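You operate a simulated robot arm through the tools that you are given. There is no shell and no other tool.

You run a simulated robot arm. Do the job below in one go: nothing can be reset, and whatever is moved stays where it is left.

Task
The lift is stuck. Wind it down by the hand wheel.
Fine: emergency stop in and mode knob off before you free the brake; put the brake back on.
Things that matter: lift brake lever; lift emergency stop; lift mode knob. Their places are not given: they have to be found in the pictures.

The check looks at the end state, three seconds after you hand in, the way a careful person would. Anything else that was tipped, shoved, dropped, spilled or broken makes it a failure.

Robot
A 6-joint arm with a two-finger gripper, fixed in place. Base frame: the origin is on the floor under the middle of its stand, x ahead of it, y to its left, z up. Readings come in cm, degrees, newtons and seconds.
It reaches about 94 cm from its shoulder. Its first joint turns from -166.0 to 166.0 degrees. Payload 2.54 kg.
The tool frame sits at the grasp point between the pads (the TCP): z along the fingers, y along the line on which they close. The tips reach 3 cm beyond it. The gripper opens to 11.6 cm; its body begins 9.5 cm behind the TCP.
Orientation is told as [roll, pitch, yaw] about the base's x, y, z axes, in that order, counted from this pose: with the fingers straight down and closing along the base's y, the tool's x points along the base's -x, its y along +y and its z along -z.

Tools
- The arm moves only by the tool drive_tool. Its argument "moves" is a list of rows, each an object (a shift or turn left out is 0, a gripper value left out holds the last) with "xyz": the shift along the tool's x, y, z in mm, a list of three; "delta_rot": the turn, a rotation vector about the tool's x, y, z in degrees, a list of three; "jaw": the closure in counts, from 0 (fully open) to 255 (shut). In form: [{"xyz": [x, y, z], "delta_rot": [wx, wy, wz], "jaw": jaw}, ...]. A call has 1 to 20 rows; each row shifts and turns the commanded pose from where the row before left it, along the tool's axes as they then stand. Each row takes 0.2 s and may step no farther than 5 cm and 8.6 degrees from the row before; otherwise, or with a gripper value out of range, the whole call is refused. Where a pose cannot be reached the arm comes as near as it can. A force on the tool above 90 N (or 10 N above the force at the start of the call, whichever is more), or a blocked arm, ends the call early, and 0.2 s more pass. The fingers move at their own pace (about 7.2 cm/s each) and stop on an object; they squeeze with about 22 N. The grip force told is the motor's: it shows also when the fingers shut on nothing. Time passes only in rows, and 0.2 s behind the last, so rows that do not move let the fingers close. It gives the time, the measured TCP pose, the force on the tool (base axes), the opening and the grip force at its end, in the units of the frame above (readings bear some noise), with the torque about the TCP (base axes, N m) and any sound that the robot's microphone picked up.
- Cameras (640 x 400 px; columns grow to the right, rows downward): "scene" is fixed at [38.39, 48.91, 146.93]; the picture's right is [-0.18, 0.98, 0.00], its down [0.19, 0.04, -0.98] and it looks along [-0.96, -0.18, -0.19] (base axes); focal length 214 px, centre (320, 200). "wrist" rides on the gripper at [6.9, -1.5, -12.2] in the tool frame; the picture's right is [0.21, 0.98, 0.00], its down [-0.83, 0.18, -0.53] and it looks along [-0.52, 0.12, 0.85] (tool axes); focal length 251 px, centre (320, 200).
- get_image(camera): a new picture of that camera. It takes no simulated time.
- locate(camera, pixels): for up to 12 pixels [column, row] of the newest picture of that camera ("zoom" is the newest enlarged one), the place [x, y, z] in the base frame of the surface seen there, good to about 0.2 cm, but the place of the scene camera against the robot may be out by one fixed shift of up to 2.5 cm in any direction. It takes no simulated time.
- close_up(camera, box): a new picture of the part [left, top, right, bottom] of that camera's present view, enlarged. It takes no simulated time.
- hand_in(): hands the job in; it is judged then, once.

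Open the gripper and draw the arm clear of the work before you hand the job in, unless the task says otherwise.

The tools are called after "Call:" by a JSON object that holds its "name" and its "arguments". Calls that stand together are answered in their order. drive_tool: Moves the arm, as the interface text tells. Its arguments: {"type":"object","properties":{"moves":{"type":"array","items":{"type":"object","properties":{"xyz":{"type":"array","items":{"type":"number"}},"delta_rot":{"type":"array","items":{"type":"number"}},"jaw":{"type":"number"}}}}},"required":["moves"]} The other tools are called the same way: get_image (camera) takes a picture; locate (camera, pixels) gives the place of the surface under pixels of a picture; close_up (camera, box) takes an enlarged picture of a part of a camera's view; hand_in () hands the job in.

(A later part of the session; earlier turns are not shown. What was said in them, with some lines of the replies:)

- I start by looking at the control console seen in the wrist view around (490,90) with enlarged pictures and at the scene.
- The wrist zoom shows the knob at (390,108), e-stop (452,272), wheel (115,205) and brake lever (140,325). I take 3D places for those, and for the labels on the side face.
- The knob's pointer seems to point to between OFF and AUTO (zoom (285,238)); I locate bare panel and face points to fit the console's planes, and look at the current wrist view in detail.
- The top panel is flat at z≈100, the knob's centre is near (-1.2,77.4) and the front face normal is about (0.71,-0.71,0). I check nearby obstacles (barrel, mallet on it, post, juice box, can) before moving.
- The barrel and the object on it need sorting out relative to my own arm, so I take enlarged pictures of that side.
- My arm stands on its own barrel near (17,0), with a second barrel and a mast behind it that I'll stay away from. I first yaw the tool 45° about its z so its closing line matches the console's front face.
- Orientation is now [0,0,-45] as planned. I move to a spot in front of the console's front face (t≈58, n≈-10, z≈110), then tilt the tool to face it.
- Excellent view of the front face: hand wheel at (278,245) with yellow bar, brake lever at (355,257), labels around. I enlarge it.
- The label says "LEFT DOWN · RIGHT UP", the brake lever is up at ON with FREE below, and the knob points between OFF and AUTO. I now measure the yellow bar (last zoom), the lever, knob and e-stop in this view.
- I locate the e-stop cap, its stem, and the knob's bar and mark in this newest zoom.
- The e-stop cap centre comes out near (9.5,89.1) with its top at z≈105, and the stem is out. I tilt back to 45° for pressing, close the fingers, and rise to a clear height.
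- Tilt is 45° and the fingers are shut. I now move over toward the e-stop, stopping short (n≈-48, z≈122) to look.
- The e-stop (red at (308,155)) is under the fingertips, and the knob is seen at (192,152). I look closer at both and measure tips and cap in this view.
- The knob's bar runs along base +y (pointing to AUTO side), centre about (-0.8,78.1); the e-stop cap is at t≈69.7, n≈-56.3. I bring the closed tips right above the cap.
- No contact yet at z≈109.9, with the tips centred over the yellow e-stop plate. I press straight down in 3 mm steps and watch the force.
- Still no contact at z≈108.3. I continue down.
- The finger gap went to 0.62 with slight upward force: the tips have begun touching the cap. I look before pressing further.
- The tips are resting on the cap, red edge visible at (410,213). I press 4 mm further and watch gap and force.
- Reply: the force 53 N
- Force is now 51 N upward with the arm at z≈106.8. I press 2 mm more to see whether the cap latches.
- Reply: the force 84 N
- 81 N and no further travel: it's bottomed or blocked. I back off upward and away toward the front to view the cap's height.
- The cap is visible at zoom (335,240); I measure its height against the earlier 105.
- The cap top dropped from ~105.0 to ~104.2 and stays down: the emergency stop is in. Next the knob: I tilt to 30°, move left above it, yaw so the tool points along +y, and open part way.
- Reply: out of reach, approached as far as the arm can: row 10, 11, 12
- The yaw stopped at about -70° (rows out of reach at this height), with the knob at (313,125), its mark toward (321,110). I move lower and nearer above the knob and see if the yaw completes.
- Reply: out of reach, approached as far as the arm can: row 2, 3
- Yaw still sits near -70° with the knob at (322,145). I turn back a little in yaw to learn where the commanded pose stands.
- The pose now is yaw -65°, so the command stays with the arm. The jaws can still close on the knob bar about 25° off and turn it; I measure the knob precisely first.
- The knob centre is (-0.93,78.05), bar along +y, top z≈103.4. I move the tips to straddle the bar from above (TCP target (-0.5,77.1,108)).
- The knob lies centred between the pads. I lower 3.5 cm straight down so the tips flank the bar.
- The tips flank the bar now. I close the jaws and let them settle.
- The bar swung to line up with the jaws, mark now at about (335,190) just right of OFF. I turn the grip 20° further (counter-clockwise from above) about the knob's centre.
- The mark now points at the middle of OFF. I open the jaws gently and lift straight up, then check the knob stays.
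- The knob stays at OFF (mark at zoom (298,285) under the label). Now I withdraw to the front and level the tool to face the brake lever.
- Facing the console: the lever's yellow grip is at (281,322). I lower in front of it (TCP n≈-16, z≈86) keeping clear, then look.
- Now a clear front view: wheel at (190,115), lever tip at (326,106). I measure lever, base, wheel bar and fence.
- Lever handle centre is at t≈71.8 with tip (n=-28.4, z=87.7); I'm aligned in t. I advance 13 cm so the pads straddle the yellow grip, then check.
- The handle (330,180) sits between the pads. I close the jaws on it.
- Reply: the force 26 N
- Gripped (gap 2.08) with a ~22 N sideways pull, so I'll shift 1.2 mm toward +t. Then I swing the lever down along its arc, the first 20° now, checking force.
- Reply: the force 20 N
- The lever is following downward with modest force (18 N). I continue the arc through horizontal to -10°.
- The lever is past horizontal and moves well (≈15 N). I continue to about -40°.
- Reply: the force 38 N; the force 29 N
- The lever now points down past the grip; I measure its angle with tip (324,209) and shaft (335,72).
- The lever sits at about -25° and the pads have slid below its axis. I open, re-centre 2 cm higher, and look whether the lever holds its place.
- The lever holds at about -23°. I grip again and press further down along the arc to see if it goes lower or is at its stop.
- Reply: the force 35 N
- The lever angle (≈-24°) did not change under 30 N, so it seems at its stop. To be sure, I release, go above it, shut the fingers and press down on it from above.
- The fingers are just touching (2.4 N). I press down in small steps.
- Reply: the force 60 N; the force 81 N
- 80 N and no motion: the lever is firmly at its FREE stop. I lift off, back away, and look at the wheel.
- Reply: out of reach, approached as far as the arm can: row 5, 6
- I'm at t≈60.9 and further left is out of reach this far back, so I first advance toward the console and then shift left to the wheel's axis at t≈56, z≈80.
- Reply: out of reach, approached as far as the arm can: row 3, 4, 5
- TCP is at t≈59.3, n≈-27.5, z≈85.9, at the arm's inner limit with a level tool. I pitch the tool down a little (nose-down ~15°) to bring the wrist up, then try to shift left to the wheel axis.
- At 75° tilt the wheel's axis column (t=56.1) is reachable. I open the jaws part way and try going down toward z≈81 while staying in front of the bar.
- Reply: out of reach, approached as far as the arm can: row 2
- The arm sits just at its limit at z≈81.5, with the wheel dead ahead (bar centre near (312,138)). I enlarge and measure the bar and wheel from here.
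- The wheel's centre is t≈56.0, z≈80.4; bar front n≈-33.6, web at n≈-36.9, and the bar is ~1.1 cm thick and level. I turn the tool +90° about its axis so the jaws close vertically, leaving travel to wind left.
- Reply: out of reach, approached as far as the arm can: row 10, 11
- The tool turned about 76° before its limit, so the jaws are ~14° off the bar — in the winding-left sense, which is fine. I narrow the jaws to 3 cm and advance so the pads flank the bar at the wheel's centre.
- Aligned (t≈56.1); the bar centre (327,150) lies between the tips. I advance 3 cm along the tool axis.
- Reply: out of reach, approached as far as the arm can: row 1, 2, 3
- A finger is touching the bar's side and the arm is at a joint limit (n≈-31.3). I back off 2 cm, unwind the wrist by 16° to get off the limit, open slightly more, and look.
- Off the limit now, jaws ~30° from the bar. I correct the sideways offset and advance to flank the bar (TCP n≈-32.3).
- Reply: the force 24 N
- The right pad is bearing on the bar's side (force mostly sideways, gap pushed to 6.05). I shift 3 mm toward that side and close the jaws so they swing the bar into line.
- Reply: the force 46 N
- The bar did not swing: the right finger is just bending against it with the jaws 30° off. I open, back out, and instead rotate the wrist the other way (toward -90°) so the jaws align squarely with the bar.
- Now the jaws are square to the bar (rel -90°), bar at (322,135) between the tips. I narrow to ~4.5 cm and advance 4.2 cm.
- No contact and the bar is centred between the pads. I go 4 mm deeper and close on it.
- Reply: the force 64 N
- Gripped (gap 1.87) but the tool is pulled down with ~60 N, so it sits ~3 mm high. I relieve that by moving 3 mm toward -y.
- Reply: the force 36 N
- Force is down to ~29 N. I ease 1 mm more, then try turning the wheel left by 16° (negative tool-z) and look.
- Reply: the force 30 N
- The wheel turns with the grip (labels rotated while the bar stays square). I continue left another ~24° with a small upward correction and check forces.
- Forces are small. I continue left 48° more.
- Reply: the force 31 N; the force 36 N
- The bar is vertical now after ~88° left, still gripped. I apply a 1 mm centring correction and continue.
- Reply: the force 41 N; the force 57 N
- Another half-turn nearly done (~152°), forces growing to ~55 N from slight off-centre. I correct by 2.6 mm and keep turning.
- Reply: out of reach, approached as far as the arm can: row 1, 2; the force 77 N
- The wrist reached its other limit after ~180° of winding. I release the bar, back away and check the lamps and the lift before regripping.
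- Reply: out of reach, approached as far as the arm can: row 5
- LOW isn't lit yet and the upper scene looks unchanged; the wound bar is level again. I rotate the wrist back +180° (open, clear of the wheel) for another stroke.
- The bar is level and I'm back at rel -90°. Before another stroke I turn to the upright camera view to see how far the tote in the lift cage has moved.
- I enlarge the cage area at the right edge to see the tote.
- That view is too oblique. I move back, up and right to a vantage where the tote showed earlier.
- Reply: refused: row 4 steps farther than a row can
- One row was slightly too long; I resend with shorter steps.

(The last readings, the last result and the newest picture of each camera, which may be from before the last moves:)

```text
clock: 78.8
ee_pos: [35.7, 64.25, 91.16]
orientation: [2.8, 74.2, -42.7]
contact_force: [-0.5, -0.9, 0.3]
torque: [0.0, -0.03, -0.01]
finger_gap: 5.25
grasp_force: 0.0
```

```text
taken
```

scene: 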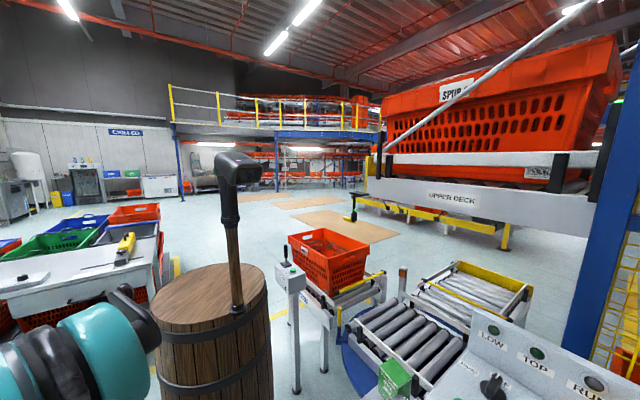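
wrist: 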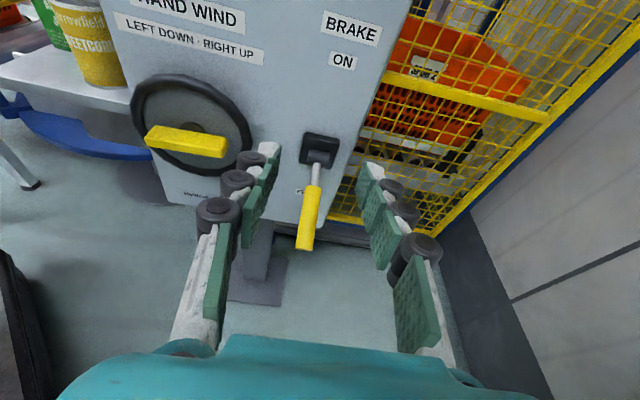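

The tote in the cage is in view around (430,75). I enlarge and locate its label, rim and carriage.

Call:
{"name": "close_up", "arguments": {"camera": "wrist", "box": [340, 0, 560, 240]}}

Call:
{"name": "locate", "arguments": {"camera": "wrist", "pixels": [[425, 66], [440, 68], [415, 30], [430, 105], [400, 100], [380, 130], [400, 150], [460, 75], [440, 160], [395, 25], [500, 65], [420, 120]]}}

```text
1.67 times, centred on (450, 120) of wrist
```

zoom: 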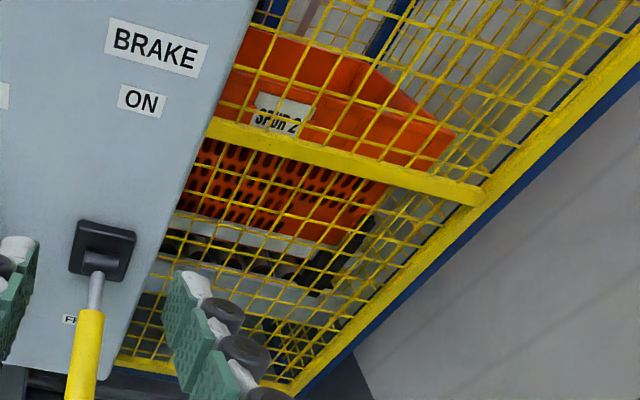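

```text
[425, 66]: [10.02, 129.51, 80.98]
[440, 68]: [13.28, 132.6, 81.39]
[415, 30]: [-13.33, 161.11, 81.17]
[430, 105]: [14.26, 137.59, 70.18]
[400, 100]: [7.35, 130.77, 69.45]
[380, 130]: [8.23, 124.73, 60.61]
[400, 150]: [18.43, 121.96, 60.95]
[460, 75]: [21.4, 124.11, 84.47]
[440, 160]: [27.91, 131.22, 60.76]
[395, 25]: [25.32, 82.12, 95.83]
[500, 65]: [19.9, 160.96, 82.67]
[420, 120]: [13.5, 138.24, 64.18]
```

The tote's label was at z≈84.5 before winding and is now at ≈81.1: winding left lowers it ~3.5 cm per half turn. I check the lower conveyor's roller height and the carriage height to know how far it must go.

Call:
{"name": "locate", "arguments": {"camera": "scene", "pixels": [[470, 290], [490, 280], [510, 290], [400, 330], [420, 320], [380, 335], [440, 345], [480, 310], [525, 295], [540, 240], [500, 270], [360, 310]]}}

Call:
{"name": "close_up", "arguments": {"camera": "wrist", "box": [350, 90, 480, 230]}}

```text
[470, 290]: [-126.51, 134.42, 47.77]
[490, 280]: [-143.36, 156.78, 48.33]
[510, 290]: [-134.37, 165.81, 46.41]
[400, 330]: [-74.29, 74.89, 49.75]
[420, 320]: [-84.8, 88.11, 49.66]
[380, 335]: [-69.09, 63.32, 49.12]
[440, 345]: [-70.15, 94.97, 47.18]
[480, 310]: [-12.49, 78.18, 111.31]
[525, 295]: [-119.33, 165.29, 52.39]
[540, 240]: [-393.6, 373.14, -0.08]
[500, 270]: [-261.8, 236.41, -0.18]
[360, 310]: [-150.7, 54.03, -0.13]
```

```text
2.86 times, centred on (415, 160) of wrist
```

zoom: 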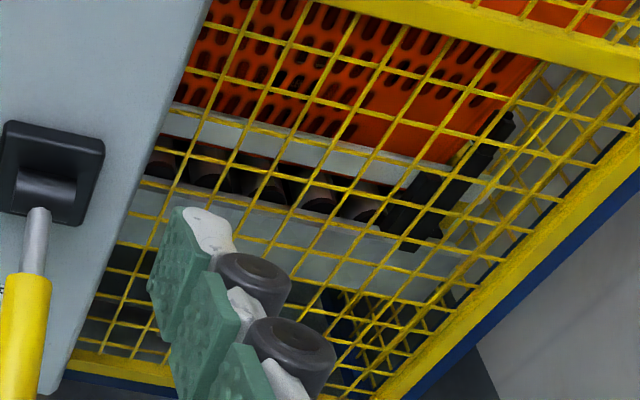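

The lower conveyors' roller tops are at z≈49.5. I locate the carriage's rollers (dark cylinders at zoom (250,175)) and its side rails.

Call:
{"name": "locate", "arguments": {"camera": "zoom", "pixels": [[205, 178], [270, 195], [320, 195], [260, 135], [330, 150], [200, 215], [330, 250], [355, 205], [400, 165], [480, 150], [420, 230], [250, 320]]}}

```text
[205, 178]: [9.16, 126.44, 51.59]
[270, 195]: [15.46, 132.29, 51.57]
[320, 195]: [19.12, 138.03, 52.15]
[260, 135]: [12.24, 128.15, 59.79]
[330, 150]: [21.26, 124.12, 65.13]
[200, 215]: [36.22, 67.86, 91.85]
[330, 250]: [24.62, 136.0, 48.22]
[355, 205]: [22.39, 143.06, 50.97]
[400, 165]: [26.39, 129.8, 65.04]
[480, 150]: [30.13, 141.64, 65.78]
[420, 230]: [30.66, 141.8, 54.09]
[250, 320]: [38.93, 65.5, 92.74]
```

Carriage rollers are at z≈52 vs the conveyor's ≈49.5–50, so perhaps ~3 cm remain — roughly another half turn. I rotate the wrist to rel -90° here and return in front of the wheel.

Call:
{"name": "drive_tool", "arguments": {"moves": [{"delta_rot": [0, 0, -8.3]}, {"delta_rot": [0, 0, -8.3]}, {"delta_rot": [0, 0, -8.3]}, {"delta_rot": [0, 0, -8.3]}, {"delta_rot": [0, 0, -8.3]}, {"delta_rot": [0, 0, -8.3]}, {"delta_rot": [0, 0, -8.3]}, {"delta_rot": [0, 0, -8.3]}, {"delta_rot": [0, 0, -8.3]}, {"delta_rot": [0, 0, -8.3]}, {"delta_rot": [0, 0, -8.3]}, {"xyz": [37, -3, 5]}, {"xyz": [37, -3, 5]}, {"xyz": [37, -3, 5]}, {"xyz": [37, -3, 5]}, {"xyz": [0, -13.4, 23]}, {"xyz": [0, -13.4, 23]}, {"xyz": [0, -13.4, 23]}, {"xyz": [0, -13.4, 20]}]}}

Call:
{"name": "get_image", "arguments": {"camera": "wrist"}}

Call:
{"name": "close_up", "arguments": {"camera": "scene", "box": [460, 300, 640, 400]}}

```text
clock: 82.8
ee_pos: [19.19, 60.34, 81.37]
orientation: [74.2, -2.0, 44.9]
contact_force: [0.2, -0.4, -0.5]
torque: [0.02, 0.01, 0.0]
finger_gap: 5.26
grasp_force: 0.0
```

```text
taken
```

wrist: 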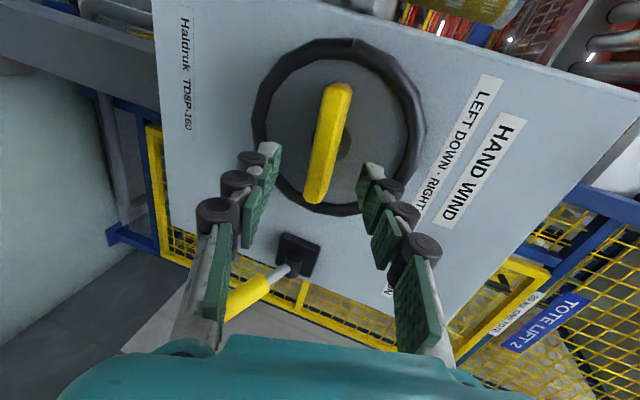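

```text
3.56 times, centred on (550, 350) of scene
```

zoom: 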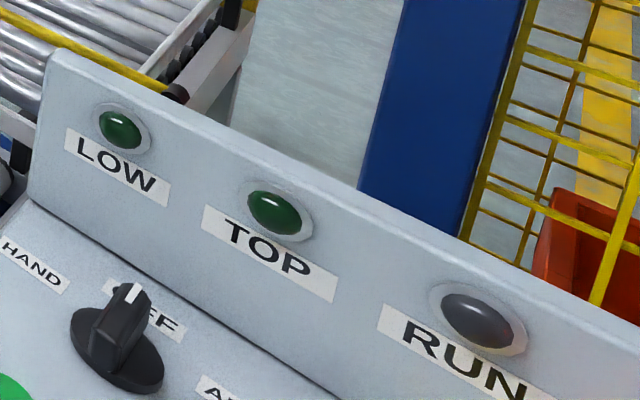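

The LOW lamp (zoom (120,130)) is unlit so far and the knob is at OFF. I advance 3.2 cm onto the bar and close.

Call:
{"name": "drive_tool", "arguments": {"moves": [{"xyz": [3, 0, 8], "jaw": 156}, {"xyz": [0, 0, 8]}, {"xyz": [0, 0, 8]}, {"xyz": [0, 0, 8]}, {"jaw": 255}, {}, {}, {}]}}

Call:
{"name": "close_up", "arguments": {"camera": "wrist", "box": [200, 40, 440, 240]}}

```text
clock: 84.6
ee_pos: [16.71, 62.32, 80.52]
orientation: [74.6, -1.9, 44.8]
contact_force: [-9.1, 25.0, 52.6]
torque: [1.44, 0.97, -0.24]
finger_gap: 1.85
grasp_force: 43.5
```

```text
2.00 times, centred on (320, 140) of wrist
```

zoom: 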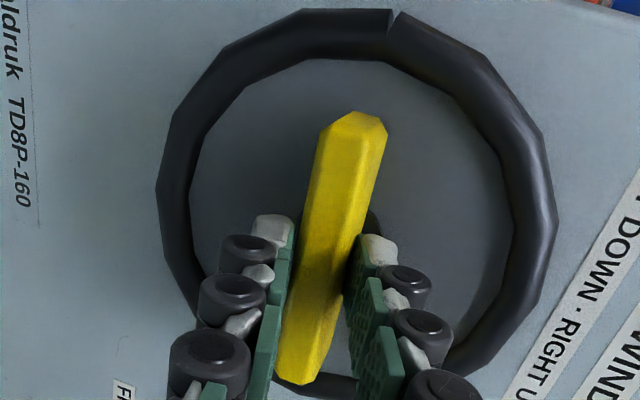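

Gripped again; the tool is pushed up with ~53 N, so I raise 2.5 mm and turn left 32°, then check.

Call:
{"name": "drive_tool", "arguments": {"moves": [{"xyz": [0, 1.3, 0]}, {"xyz": [0, 1.2, 0]}, {"delta_rot": [0, 0, -8]}, {"delta_rot": [0, 0, -8]}, {"delta_rot": [0, 0, -8]}, {"delta_rot": [0, 0, -8]}]}}

Call:
{"name": "close_up", "arguments": {"camera": "scene", "box": [460, 300, 640, 400]}}

```text
clock: 86.0
ee_pos: [16.95, 62.12, 80.68]
orientation: [71.1, -32.7, 54.8]
contact_force: [18.3, -22.8, -21.6]
torque: [-0.13, 0.35, -0.59]
finger_gap: 1.8
grasp_force: 43.8
```

```text
3.56 times, centred on (550, 350) of scene
```

zoom: 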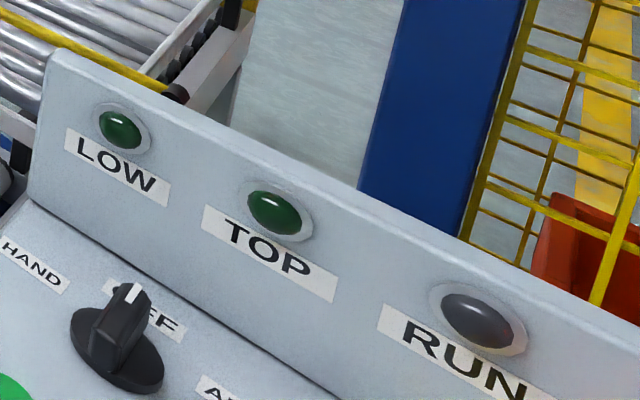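

The tote in the scene zoom (580,240) sinks slowly as I wind; LOW still dark. I go on 32° more with a 1 mm correction.

Call:
{"name": "drive_tool", "arguments": {"moves": [{"xyz": [0.5, -0.8, 0], "delta_rot": [0, 0, -8]}, {"delta_rot": [0, 0, -8]}, {"delta_rot": [0, 0, -8]}, {"delta_rot": [0, 0, -8]}]}}

Call:
{"name": "close_up", "arguments": {"camera": "scene", "box": [460, 300, 640, 400]}}

```text
clock: 87.0
ee_pos: [16.91, 62.34, 80.74]
orientation: [55.4, -61.8, 75.6]
contact_force: [24.7, -6.0, 9.8]
torque: [0.57, 0.85, -0.18]
finger_gap: 1.66
grasp_force: 42.7
```

```text
3.56 times, centred on (550, 350) of scene
```

zoom: 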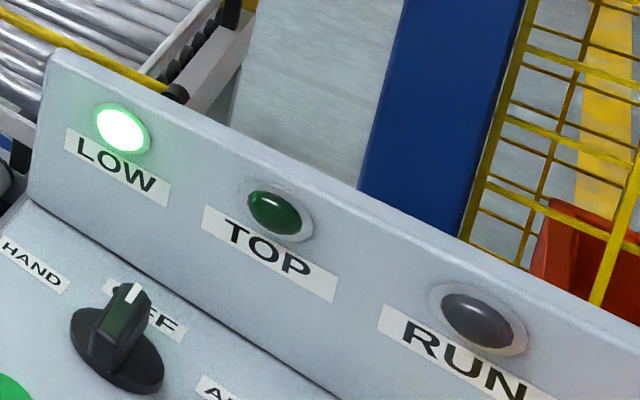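

The LOW lamp is lit now. I wind another 8° to see whether it is at the end stop or the lamp stays on.

Call:
{"name": "drive_tool", "arguments": {"moves": [{"delta_rot": [0, 0, -4]}, {"delta_rot": [0, 0, -4]}]}}

Call:
{"name": "close_up", "arguments": {"camera": "scene", "box": [460, 300, 640, 400]}}

Call:
{"name": "close_up", "arguments": {"camera": "wrist", "box": [200, 40, 440, 240]}}

```text
clock: 87.6
ee_pos: [16.78, 62.46, 80.7]
orientation: [44.4, -67.8, 87.7]
contact_force: [19.5, 7.5, 16.6]
torque: [0.56, 0.82, -0.05]
finger_gap: 1.64
grasp_force: 41.8
```

```text
3.56 times, centred on (550, 350) of scene
```

zoom: 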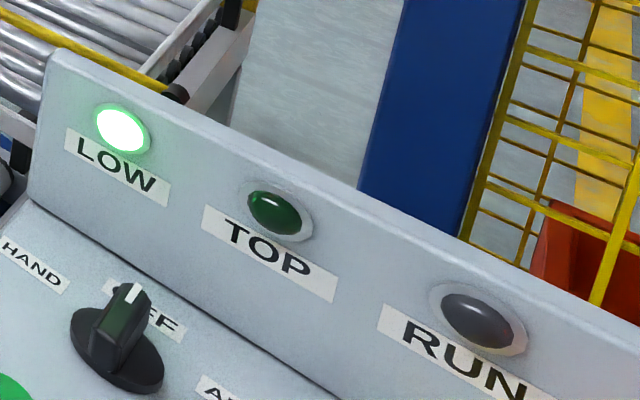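

```text
2.00 times, centred on (320, 140) of wrist
```

zoom: 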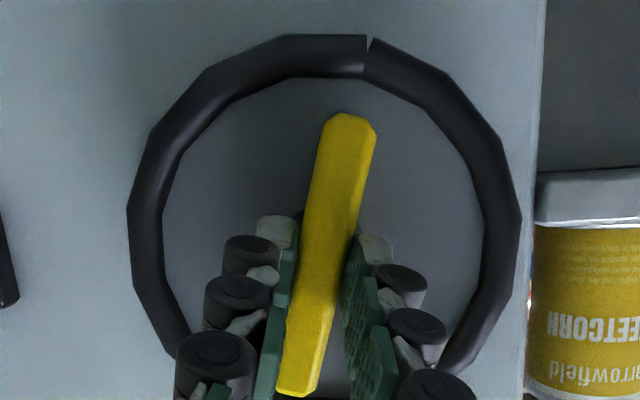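

Lamp stays on and turning torque is still low, so no end stop yet. I wind further in small steps, watching lamp and torque.

Call:
{"name": "drive_tool", "arguments": {"moves": [{"delta_rot": [0, 0, -6]}, {"delta_rot": [0, 0, -6]}]}}

Call:
{"name": "close_up", "arguments": {"camera": "scene", "box": [460, 300, 640, 400]}}

Call:
{"name": "close_up", "arguments": {"camera": "wrist", "box": [200, 40, 440, 240]}}

```text
clock: 88.2
ee_pos: [16.81, 62.22, 80.59]
orientation: [13.4, -73.7, 120.4]
contact_force: [11.1, 13.4, 4.1]
torque: [0.33, 0.57, -0.33]
finger_gap: 1.56
grasp_force: 41.0
```

```text
3.56 times, centred on (550, 350) of scene
```

zoom: 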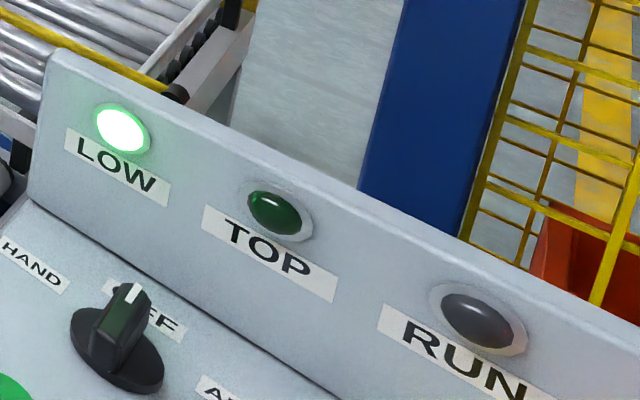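

```text
2.00 times, centred on (320, 140) of wrist
```

zoom: 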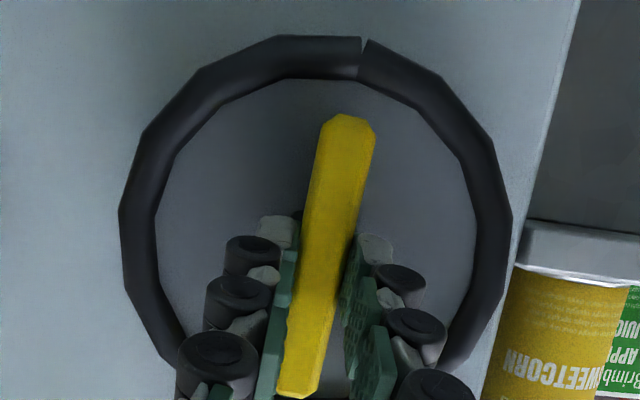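

Lamp stays lit and torque is low; rollers should be about 0.5–1 cm above conveyor level by my measure. I ease on another 12° to seek the bottom.

Call:
{"name": "drive_tool", "arguments": {"moves": [{"delta_rot": [0, 0, -6]}, {"delta_rot": [0, 0, -6]}]}}

Call:
{"name": "close_up", "arguments": {"camera": "scene", "box": [460, 300, 640, 400]}}

Call:
{"name": "close_up", "arguments": {"camera": "wrist", "box": [200, 40, 440, 240]}}

```text
clock: 88.8
ee_pos: [16.89, 62.3, 80.6]
orientation: [-26.7, -72.3, 162.1]
contact_force: [12.7, 12.7, 8.8]
torque: [-0.47, -0.23, -0.88]
finger_gap: 1.57
grasp_force: 42.1
```

```text
3.56 times, centred on (550, 350) of scene
```

zoom: 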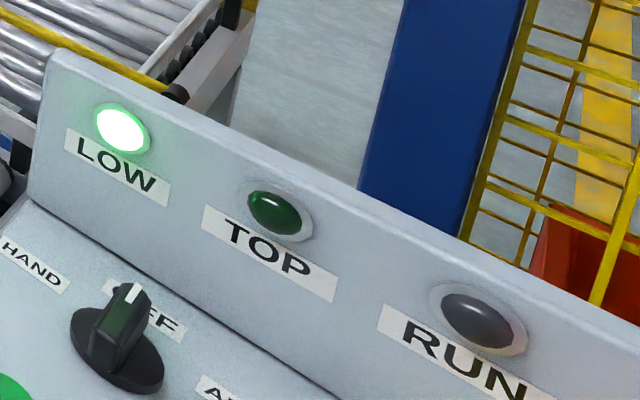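

```text
2.00 times, centred on (320, 140) of wrist
```

zoom: 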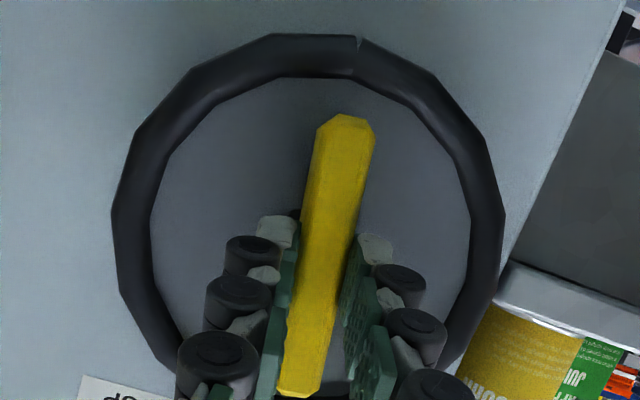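

Still no end stop, lamp steady, ~96° into this stroke. I release, back off and rotate to the upright view to measure the carriage level before deciding on more.

Call:
{"name": "drive_tool", "arguments": {"moves": [{"jaw": 140}, {}, {}, {"xyz": [0, 0, -20]}, {"xyz": [0, 0, -25]}, {"delta_rot": [0, 0, 8.2]}, {"delta_rot": [0, 0, 8.2]}, {"delta_rot": [0, 0, 8.2]}, {"delta_rot": [0, 0, 8.2]}, {"delta_rot": [0, 0, 8.2]}, {"delta_rot": [0, 0, 8.2]}, {"delta_rot": [0, 0, 8.2]}, {"delta_rot": [0, 0, 8.2]}, {"delta_rot": [0, 0, 8.2]}, {"delta_rot": [0, 0, 8.2]}]}}

Call:
{"name": "drive_tool", "arguments": {"moves": [{"delta_rot": [0, 0, 8.2]}, {"delta_rot": [0, 0, 8.2]}, {"delta_rot": [0, 0, 8.2]}, {"delta_rot": [0, 0, 8.2]}, {"delta_rot": [0, 0, 8.2]}, {"delta_rot": [0, 0, 8.2]}, {"delta_rot": [0, 0, 8.2]}, {"delta_rot": [0, 0, 8.2]}, {"delta_rot": [0, 0, 8.2]}, {"delta_rot": [0, 0, 8.2]}, {"delta_rot": [0, 0, 8.2]}, {"delta_rot": [0, 0, 8.2]}, {"delta_rot": [0, 0, 8.2]}]}}

Call:
{"name": "get_image", "arguments": {"camera": "wrist"}}

```text
clock: 92.0
ee_pos: [19.9, 59.21, 82.0]
orientation: [73.6, -15.2, 48.9]
contact_force: [0.5, -0.7, -0.2]
torque: [-0.01, 0.0, 0.01]
finger_gap: 5.21
grasp_force: 0.1
```

```text
clock: 94.8
ee_pos: [19.81, 59.27, 81.89]
orientation: [-2.4, 74.0, -48.1]
contact_force: [-0.4, 0.5, 0.2]
torque: [-0.01, -0.01, -0.02]
finger_gap: 5.27
grasp_force: 0.0
```

```text
taken
```

wrist: 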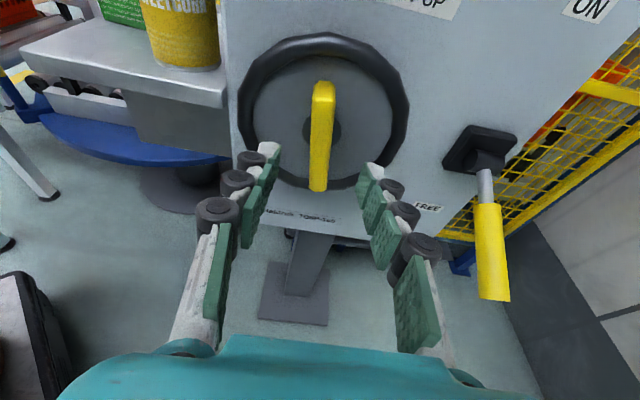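

The bar is vertical now. I go to the vantage at the right to measure the carriage.

Call:
{"name": "drive_tool", "arguments": {"moves": [{"xyz": [16, 5, -24]}, {"xyz": [16, 36, -24]}, {"xyz": [16, 36, -24]}, {"xyz": [10, 40, -20]}, {"xyz": [5, 40, -20]}]}}

Call:
{"name": "close_up", "arguments": {"camera": "wrist", "box": [350, 20, 560, 240]}}

Call:
{"name": "get_image", "arguments": {"camera": "wrist"}}

```text
clock: 96.0
ee_pos: [37.58, 63.7, 90.9]
orientation: [-1.9, 74.2, -47.7]
contact_force: [0.4, -0.7, 0.6]
torque: [0.0, 0.05, -0.03]
finger_gap: 5.25
grasp_force: 0.0
```

```text
1.82 times, centred on (455, 130) of wrist
```

zoom: 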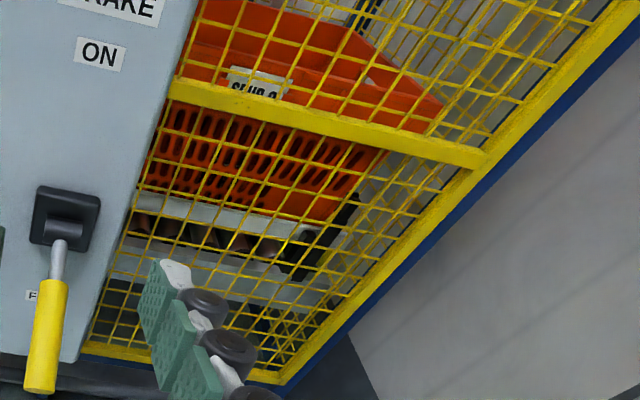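

```text
taken
```

wrist: 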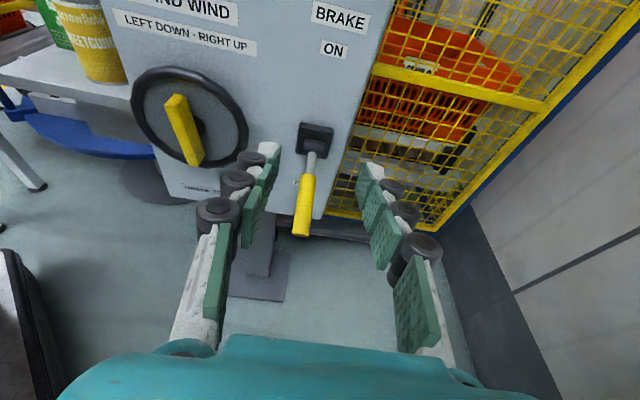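

Call:
{"name": "locate", "arguments": {"camera": "zoom", "pixels": [[260, 75], [275, 82], [240, 68], [200, 235], [265, 248], [160, 225], [230, 240], [200, 212], [260, 225], [180, 250], [250, 265], [310, 232]]}}

Call:
{"name": "locate", "arguments": {"camera": "wrist", "pixels": [[60, 120], [20, 105], [95, 140], [10, 115], [30, 80], [420, 66], [410, 62]]}}

```text
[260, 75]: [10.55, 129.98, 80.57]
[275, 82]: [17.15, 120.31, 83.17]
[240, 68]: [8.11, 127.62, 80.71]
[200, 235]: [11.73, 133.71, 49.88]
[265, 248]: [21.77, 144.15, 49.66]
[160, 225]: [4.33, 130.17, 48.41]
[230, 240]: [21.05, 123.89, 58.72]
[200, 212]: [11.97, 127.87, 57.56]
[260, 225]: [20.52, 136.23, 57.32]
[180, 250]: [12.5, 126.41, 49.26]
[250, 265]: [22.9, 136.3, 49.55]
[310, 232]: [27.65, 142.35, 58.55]
```

```text
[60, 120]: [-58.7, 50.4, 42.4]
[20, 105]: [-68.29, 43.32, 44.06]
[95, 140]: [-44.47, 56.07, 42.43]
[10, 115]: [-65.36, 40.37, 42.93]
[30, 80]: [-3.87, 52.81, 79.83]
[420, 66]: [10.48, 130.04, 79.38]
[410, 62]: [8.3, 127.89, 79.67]
```

Carriage rollers are now at z≈49.8, level with the lower conveyor (≈49.7), and LOW is lit: winding is done. Next the brake: I level the tool, back off slightly and lower in front of the lever handle (z≈75.8).

Call:
{"name": "drive_tool", "arguments": {"moves": [{"delta_rot": [0, 7.9, 0]}, {"delta_rot": [0, 7.9, 0]}, {"delta_rot": [0, 0, 2]}, {"xyz": [0, 2, -35]}, {"xyz": [-38, 0, 0]}, {"xyz": [-38, 0, 0]}, {"xyz": [-38, 0, 0]}, {"xyz": [-37, 0, 0]}]}}

Call:
{"name": "get_image", "arguments": {"camera": "wrist"}}

```text
clock: 97.8
ee_pos: [39.61, 60.82, 75.74]
orientation: [-91.4, 87.5, -137.2]
contact_force: [-0.6, -0.2, 0.1]
torque: [-0.01, 0.01, -0.04]
finger_gap: 5.23
grasp_force: 0.0
```

```text
taken
```

wrist: 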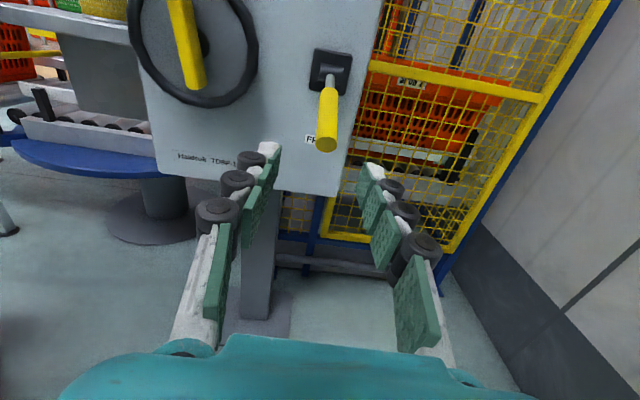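

The lever handle end is at (326,142). I measure it for the approach.

Call:
{"name": "locate", "arguments": {"camera": "wrist", "pixels": [[326, 143], [328, 120], [329, 100], [331, 82], [330, 65]]}}

```text
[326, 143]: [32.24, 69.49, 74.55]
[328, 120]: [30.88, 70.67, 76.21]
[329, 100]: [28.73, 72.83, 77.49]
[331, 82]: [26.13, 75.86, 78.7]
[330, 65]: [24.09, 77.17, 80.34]
```

Handle axis at t≈71.85, grip point n≈-29.2, z≈75.8. I shift 8 mm right and advance 13.4 cm to straddle it.

Call:
{"name": "drive_tool", "arguments": {"moves": [{"xyz": [0, 8.4, 0]}, {"xyz": [0, 0, 44.7]}, {"xyz": [0, 0, 44.7]}, {"xyz": [0, -1, 44.6]}]}}

Call:
{"name": "close_up", "arguments": {"camera": "wrist", "box": [220, 60, 420, 260]}}

```text
clock: 98.8
ee_pos: [31.07, 70.88, 75.77]
orientation: [-91.5, 87.4, -137.2]
contact_force: [0.3, 0.0, 0.6]
torque: [0.0, 0.02, 0.01]
finger_gap: 5.25
grasp_force: 0.0
```

```text
2.00 times, centred on (320, 160) of wrist
```

zoom: 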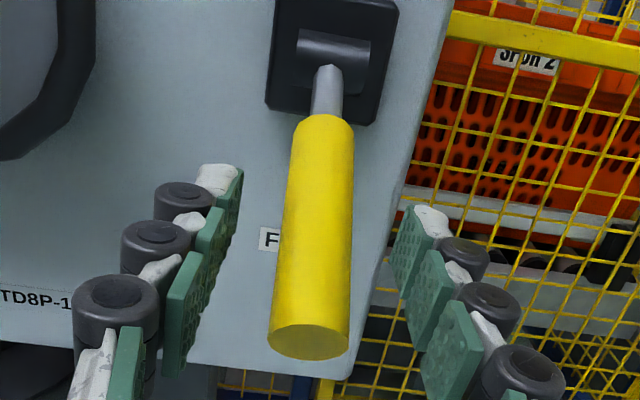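

The pads straddle the handle well. I close on it and, in the same call, wait for the grip.

Call:
{"name": "drive_tool", "arguments": {"moves": [{"jaw": 255}, {}, {}, {}]}}

```text
clock: 99.8
ee_pos: [30.92, 70.95, 75.78]
orientation: [-91.0, 87.5, -136.8]
contact_force: [-4.9, 0.4, 0.8]
torque: [0.32, -0.62, 1.39]
finger_gap: 2.18
grasp_force: 45.2
```

Gripped with little side force. I swing the lever up along its arc, first to about horizontal.

Call:
{"name": "drive_tool", "arguments": {"moves": [{"xyz": [7.7, 0, -3.04]}, {"xyz": [7.95, 0, -2.36]}, {"xyz": [8.12, 0, -1.65]}, {"xyz": [8.23, 0, -0.94]}, {"xyz": [8.29, 0, -0.21]}]}}

Call:
{"name": "close_up", "arguments": {"camera": "wrist", "box": [220, 60, 420, 260]}}

```text
clock: 101.0
ee_pos: [31.38, 70.51, 79.77]
orientation: [-91.1, 87.5, -136.7]
contact_force: [-9.5, -22.3, -16.6]
torque: [-1.18, -1.12, 0.84]
finger_gap: 2.1
grasp_force: 44.8
```

```text
2.00 times, centred on (320, 160) of wrist
```

zoom: 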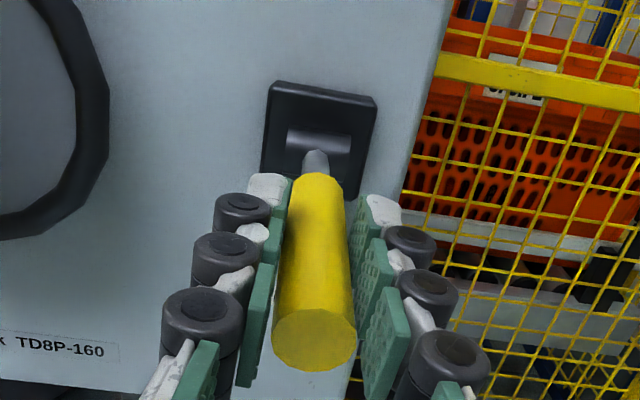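

The lever follows (about horizontal now) with moderate force. I continue the arc upward.

Call:
{"name": "drive_tool", "arguments": {"moves": [{"xyz": [8.27, -0.8, 0.5]}, {"xyz": [8.2, 0, 1.23]}, {"xyz": [8.06, 0, 1.93]}, {"xyz": [7.87, 0, 2.63]}, {"xyz": [7.6, 0, 3.31]}]}}

Call:
{"name": "close_up", "arguments": {"camera": "wrist", "box": [220, 60, 420, 260]}}

```text
clock: 102.2
ee_pos: [30.85, 71.2, 83.92]
orientation: [-92.4, 87.6, -138.1]
contact_force: [-19.7, -31.0, -6.9]
torque: [-0.8, -0.28, -0.1]
finger_gap: 2.02
grasp_force: 44.5
```

```text
2.00 times, centred on (320, 160) of wrist
```

zoom: 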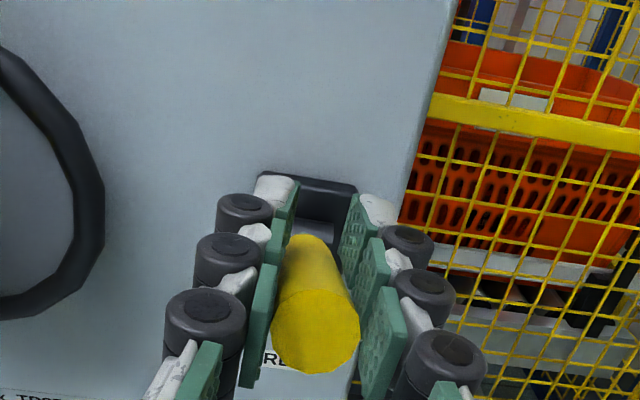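

The lever is rising (~20°+) with a sideways pull of ~36 N; I shift 1.5 mm left and continue the arc up to the ON stop.

Call:
{"name": "drive_tool", "arguments": {"moves": [{"xyz": [7.28, -1.5, 3.95]}, {"xyz": [6.92, 0, 4.58]}, {"xyz": [6.49, 0, 5.16]}]}}

Call:
{"name": "get_image", "arguments": {"camera": "wrist"}}

```text
clock: 103.0
ee_pos: [29.93, 72.1, 85.98]
orientation: [-92.5, 87.6, -138.3]
contact_force: [-15.6, -31.5, -0.1]
torque: [-0.91, -0.34, -0.33]
finger_gap: 1.97
grasp_force: 41.6
```

```text
taken
```

wrist: 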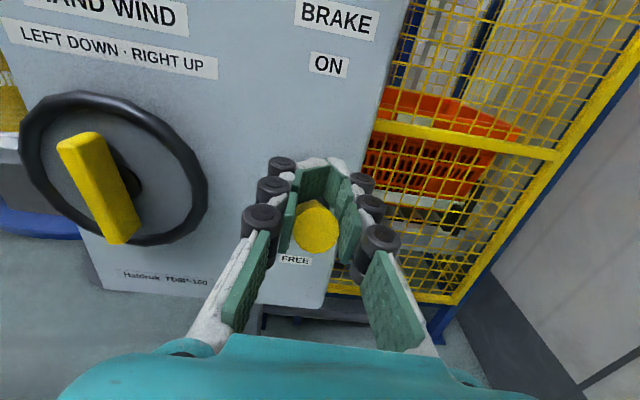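

The tips have slid up around the handle, whose end is now at (316,228). I measure the lever's angle.

Call:
{"name": "locate", "arguments": {"camera": "wrist", "pixels": [[316, 228], [316, 215], [316, 205], [316, 240]]}}

Call:
{"name": "close_up", "arguments": {"camera": "wrist", "box": [240, 130, 400, 280]}}

```text
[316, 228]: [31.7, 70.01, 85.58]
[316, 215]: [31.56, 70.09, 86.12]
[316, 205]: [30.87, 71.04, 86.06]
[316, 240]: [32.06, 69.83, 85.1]
```

```text
2.67 times, centred on (320, 205) of wrist
```

zoom: 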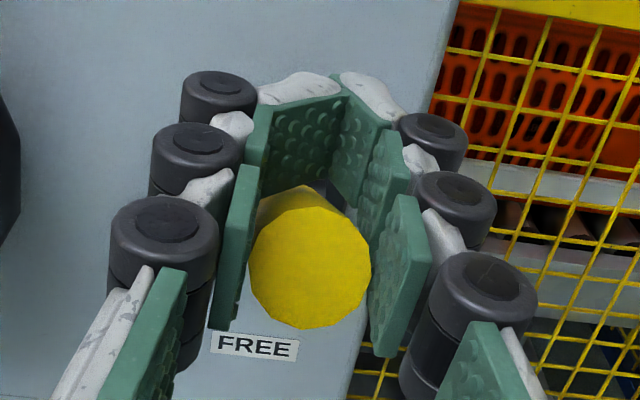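

The lever stands at ~30° while ON is at ~41°, so I open, back out, and will push it up the rest of the way from underneath with closed fingers.

Call:
{"name": "drive_tool", "arguments": {"moves": [{"jaw": 80}, {}, {}, {"xyz": [0, 0, -30]}, {"xyz": [0, 0, -30]}, {"xyz": [0, 0, -35]}, {"xyz": [-35, -2, 0], "jaw": 255}, {"xyz": [-32, 0, 0]}, {}, {}, {}]}}

Call:
{"name": "get_image", "arguments": {"camera": "wrist"}}

```text
clock: 105.4
ee_pos: [36.31, 65.03, 79.29]
orientation: [-91.4, 87.5, -137.0]
contact_force: [-0.1, -0.5, -0.1]
torque: [-0.01, -0.06, 0.02]
finger_gap: 0.0
grasp_force: 22.5
```

```text
taken
```

wrist: 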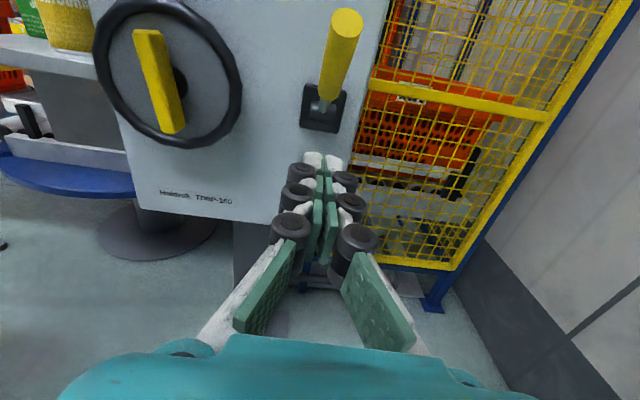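

The lever looks high in this view, its tip at (345,22). I measure it again.

Call:
{"name": "locate", "arguments": {"camera": "wrist", "pixels": [[345, 22], [338, 50], [332, 75], [325, 95], [323, 105], [345, 14]]}}

Call:
{"name": "close_up", "arguments": {"camera": "wrist", "box": [260, 0, 420, 140]}}

```text
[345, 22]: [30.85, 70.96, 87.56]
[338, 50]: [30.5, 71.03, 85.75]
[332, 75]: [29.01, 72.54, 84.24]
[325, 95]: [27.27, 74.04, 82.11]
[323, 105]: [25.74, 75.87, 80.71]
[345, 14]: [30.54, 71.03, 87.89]
```

```text
2.86 times, centred on (340, 70) of wrist
```

zoom: 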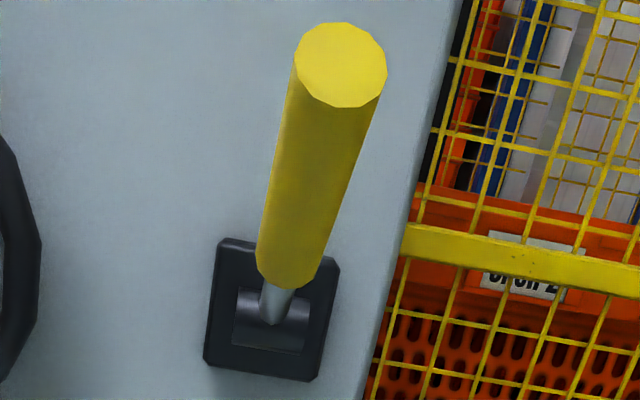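

The handle tip is back at (n=-28.4, z=87.6), identical to its original ON position — it snapped home on release. I open the gripper and draw the arm back and up to inspect everything.

Call:
{"name": "drive_tool", "arguments": {"moves": [{"xyz": [0, 0, -30], "jaw": 0}, {"xyz": [0, 0, -25]}, {"xyz": [40, 0, 0]}, {"xyz": [40, 0, 0]}, {"xyz": [40, 0, 0]}, {"xyz": [40, 0, 0]}, {"xyz": [40, 0, 0]}, {"xyz": [40, 0, 0]}, {"xyz": [40, 0, 0]}, {"xyz": [40, 0, 0]}]}}

Call:
{"name": "get_image", "arguments": {"camera": "wrist"}}

Call:
{"name": "get_image", "arguments": {"camera": "scene"}}

```text
clock: 107.6
ee_pos: [41.07, 62.11, 111.21]
orientation: [-91.2, 87.5, -137.0]
contact_force: [-0.2, -0.1, 0.0]
torque: [0.03, 0.02, 0.03]
finger_gap: 11.6
grasp_force: 0.0
```

```text
taken
```

wrist: 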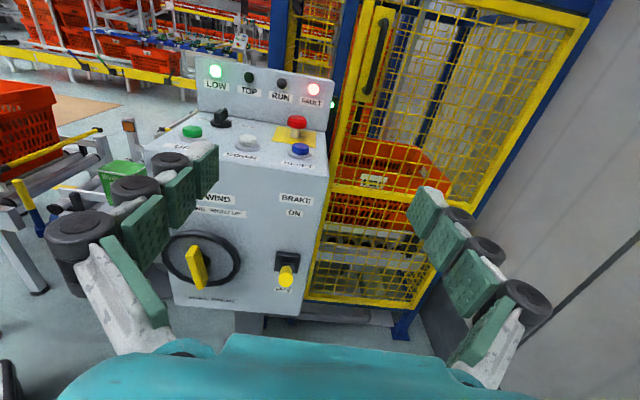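

```text
taken
```

scene: 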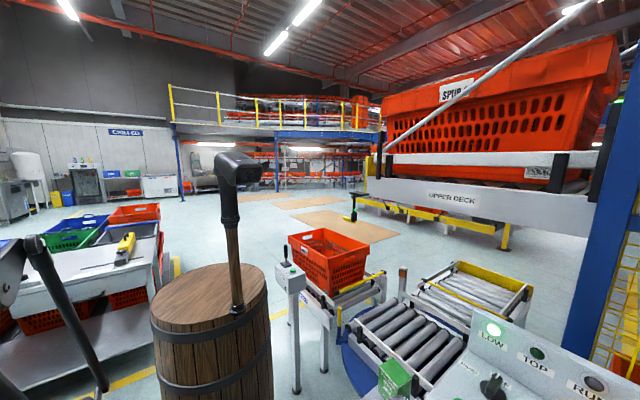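

LOW is lit at (214,71), brake lever up. I take close-ups to verify e-stop, knob, brake and the carriage a last time.

Call:
{"name": "close_up", "arguments": {"camera": "wrist", "box": [170, 50, 340, 160]}}

Call:
{"name": "close_up", "arguments": {"camera": "wrist", "box": [150, 180, 330, 310]}}

Call:
{"name": "close_up", "arguments": {"camera": "wrist", "box": [310, 120, 470, 310]}}

Call:
{"name": "locate", "arguments": {"camera": "wrist", "pixels": [[297, 119], [293, 121], [301, 122], [285, 273], [285, 280], [374, 183], [365, 234], [385, 240]]}}

```text
3.64 times, centred on (255, 105) of wrist
```

zoom: 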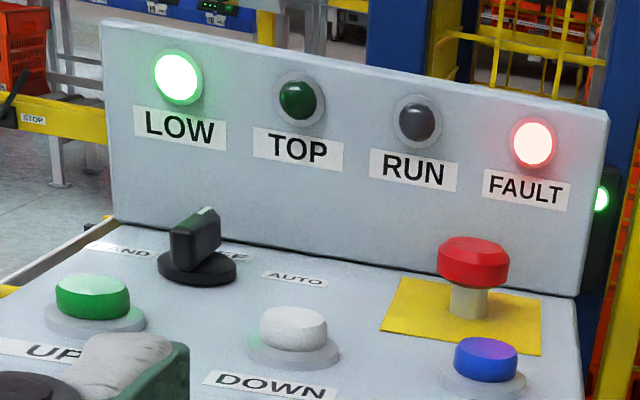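

```text
3.08 times, centred on (240, 245) of wrist
```

zoom: 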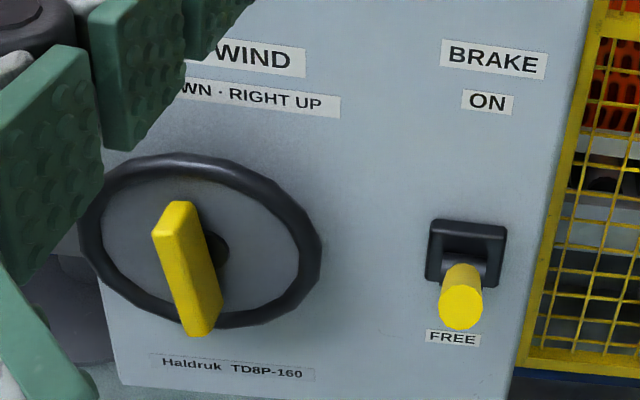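

```text
2.11 times, centred on (390, 215) of wrist
```

zoom: 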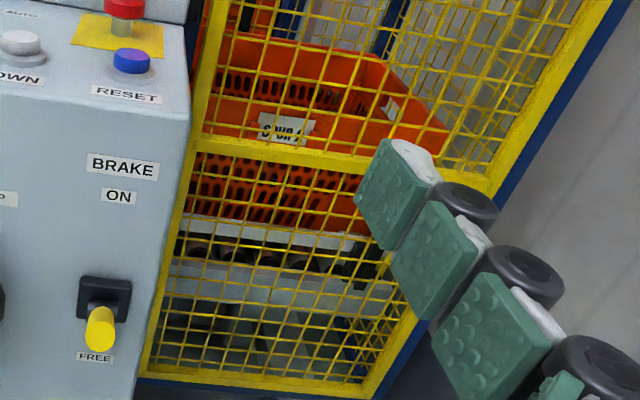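

```text
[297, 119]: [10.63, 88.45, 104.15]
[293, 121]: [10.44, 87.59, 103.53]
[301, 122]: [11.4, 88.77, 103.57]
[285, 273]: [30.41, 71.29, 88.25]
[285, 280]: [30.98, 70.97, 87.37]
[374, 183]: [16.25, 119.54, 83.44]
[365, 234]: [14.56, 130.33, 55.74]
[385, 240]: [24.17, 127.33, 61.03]
```

All confirmed: LOW lit, e-stop cap down at z≈104.2, knob at OFF, brake lever at ON, tote lowered. I draw the arm a bit further back and then hand in.

Call:
{"name": "drive_tool", "arguments": {"moves": [{"xyz": [20, -10, -35]}, {"xyz": [20, -10, -35]}, {"xyz": [20, -10, -20]}, {}, {}]}}

Call:
{"name": "get_image", "arguments": {"camera": "wrist"}}

```text
clock: 108.8
ee_pos: [45.18, 53.75, 117.1]
orientation: [-91.3, 87.5, -137.2]
contact_force: [-1.6, 0.3, -0.7]
torque: [-0.01, 0.0, -0.02]
finger_gap: 11.63
grasp_force: 0.0
```

```text
taken
```

wrist: 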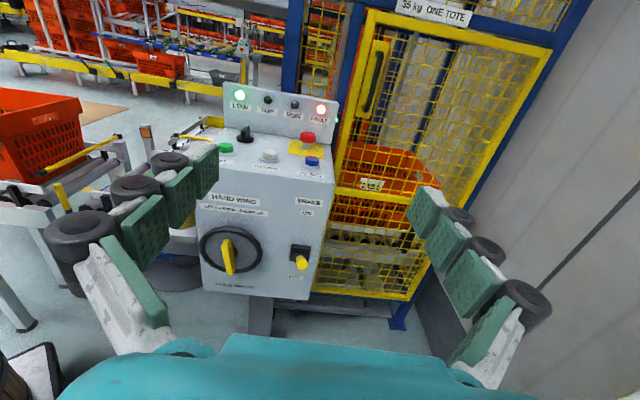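

The console shows LOW lit at (240,95), the lever at ON, and the gripper is open and clear. I hand the job in.

Call:
{"name": "hand_in", "arguments": {}}

```text
The job is handed in.
```

I wound the lift down with the hand wheel. The LOW lamp is lit and, by my measurements, the carriage rollers are level with the lower conveyor to within a centimetre or so.

- **Emergency stop:** pressed in before anything else. The cap dropped about 0.8 cm, stayed down, and would not move further at about 80 N.
- **Mode knob:** turned from AUTO to OFF before the brake was freed.
- **Brake:** moved to FREE for winding, then put back. The lever is at the same ON position it started from.
- **Hand wheel:** turned left about 280° in two strokes. I went slightly past the point where LOW came on, because the carriage still measured a little high. I met no end stop.

The FAULT lamp is still lit, as it was at the start.

I saw nothing else moved or knocked over. The tins and boxes beside the console looked untouched in the later pictures, but my gripper partly hid them in the very last one. The gripper is open and the arm is clear of the console.
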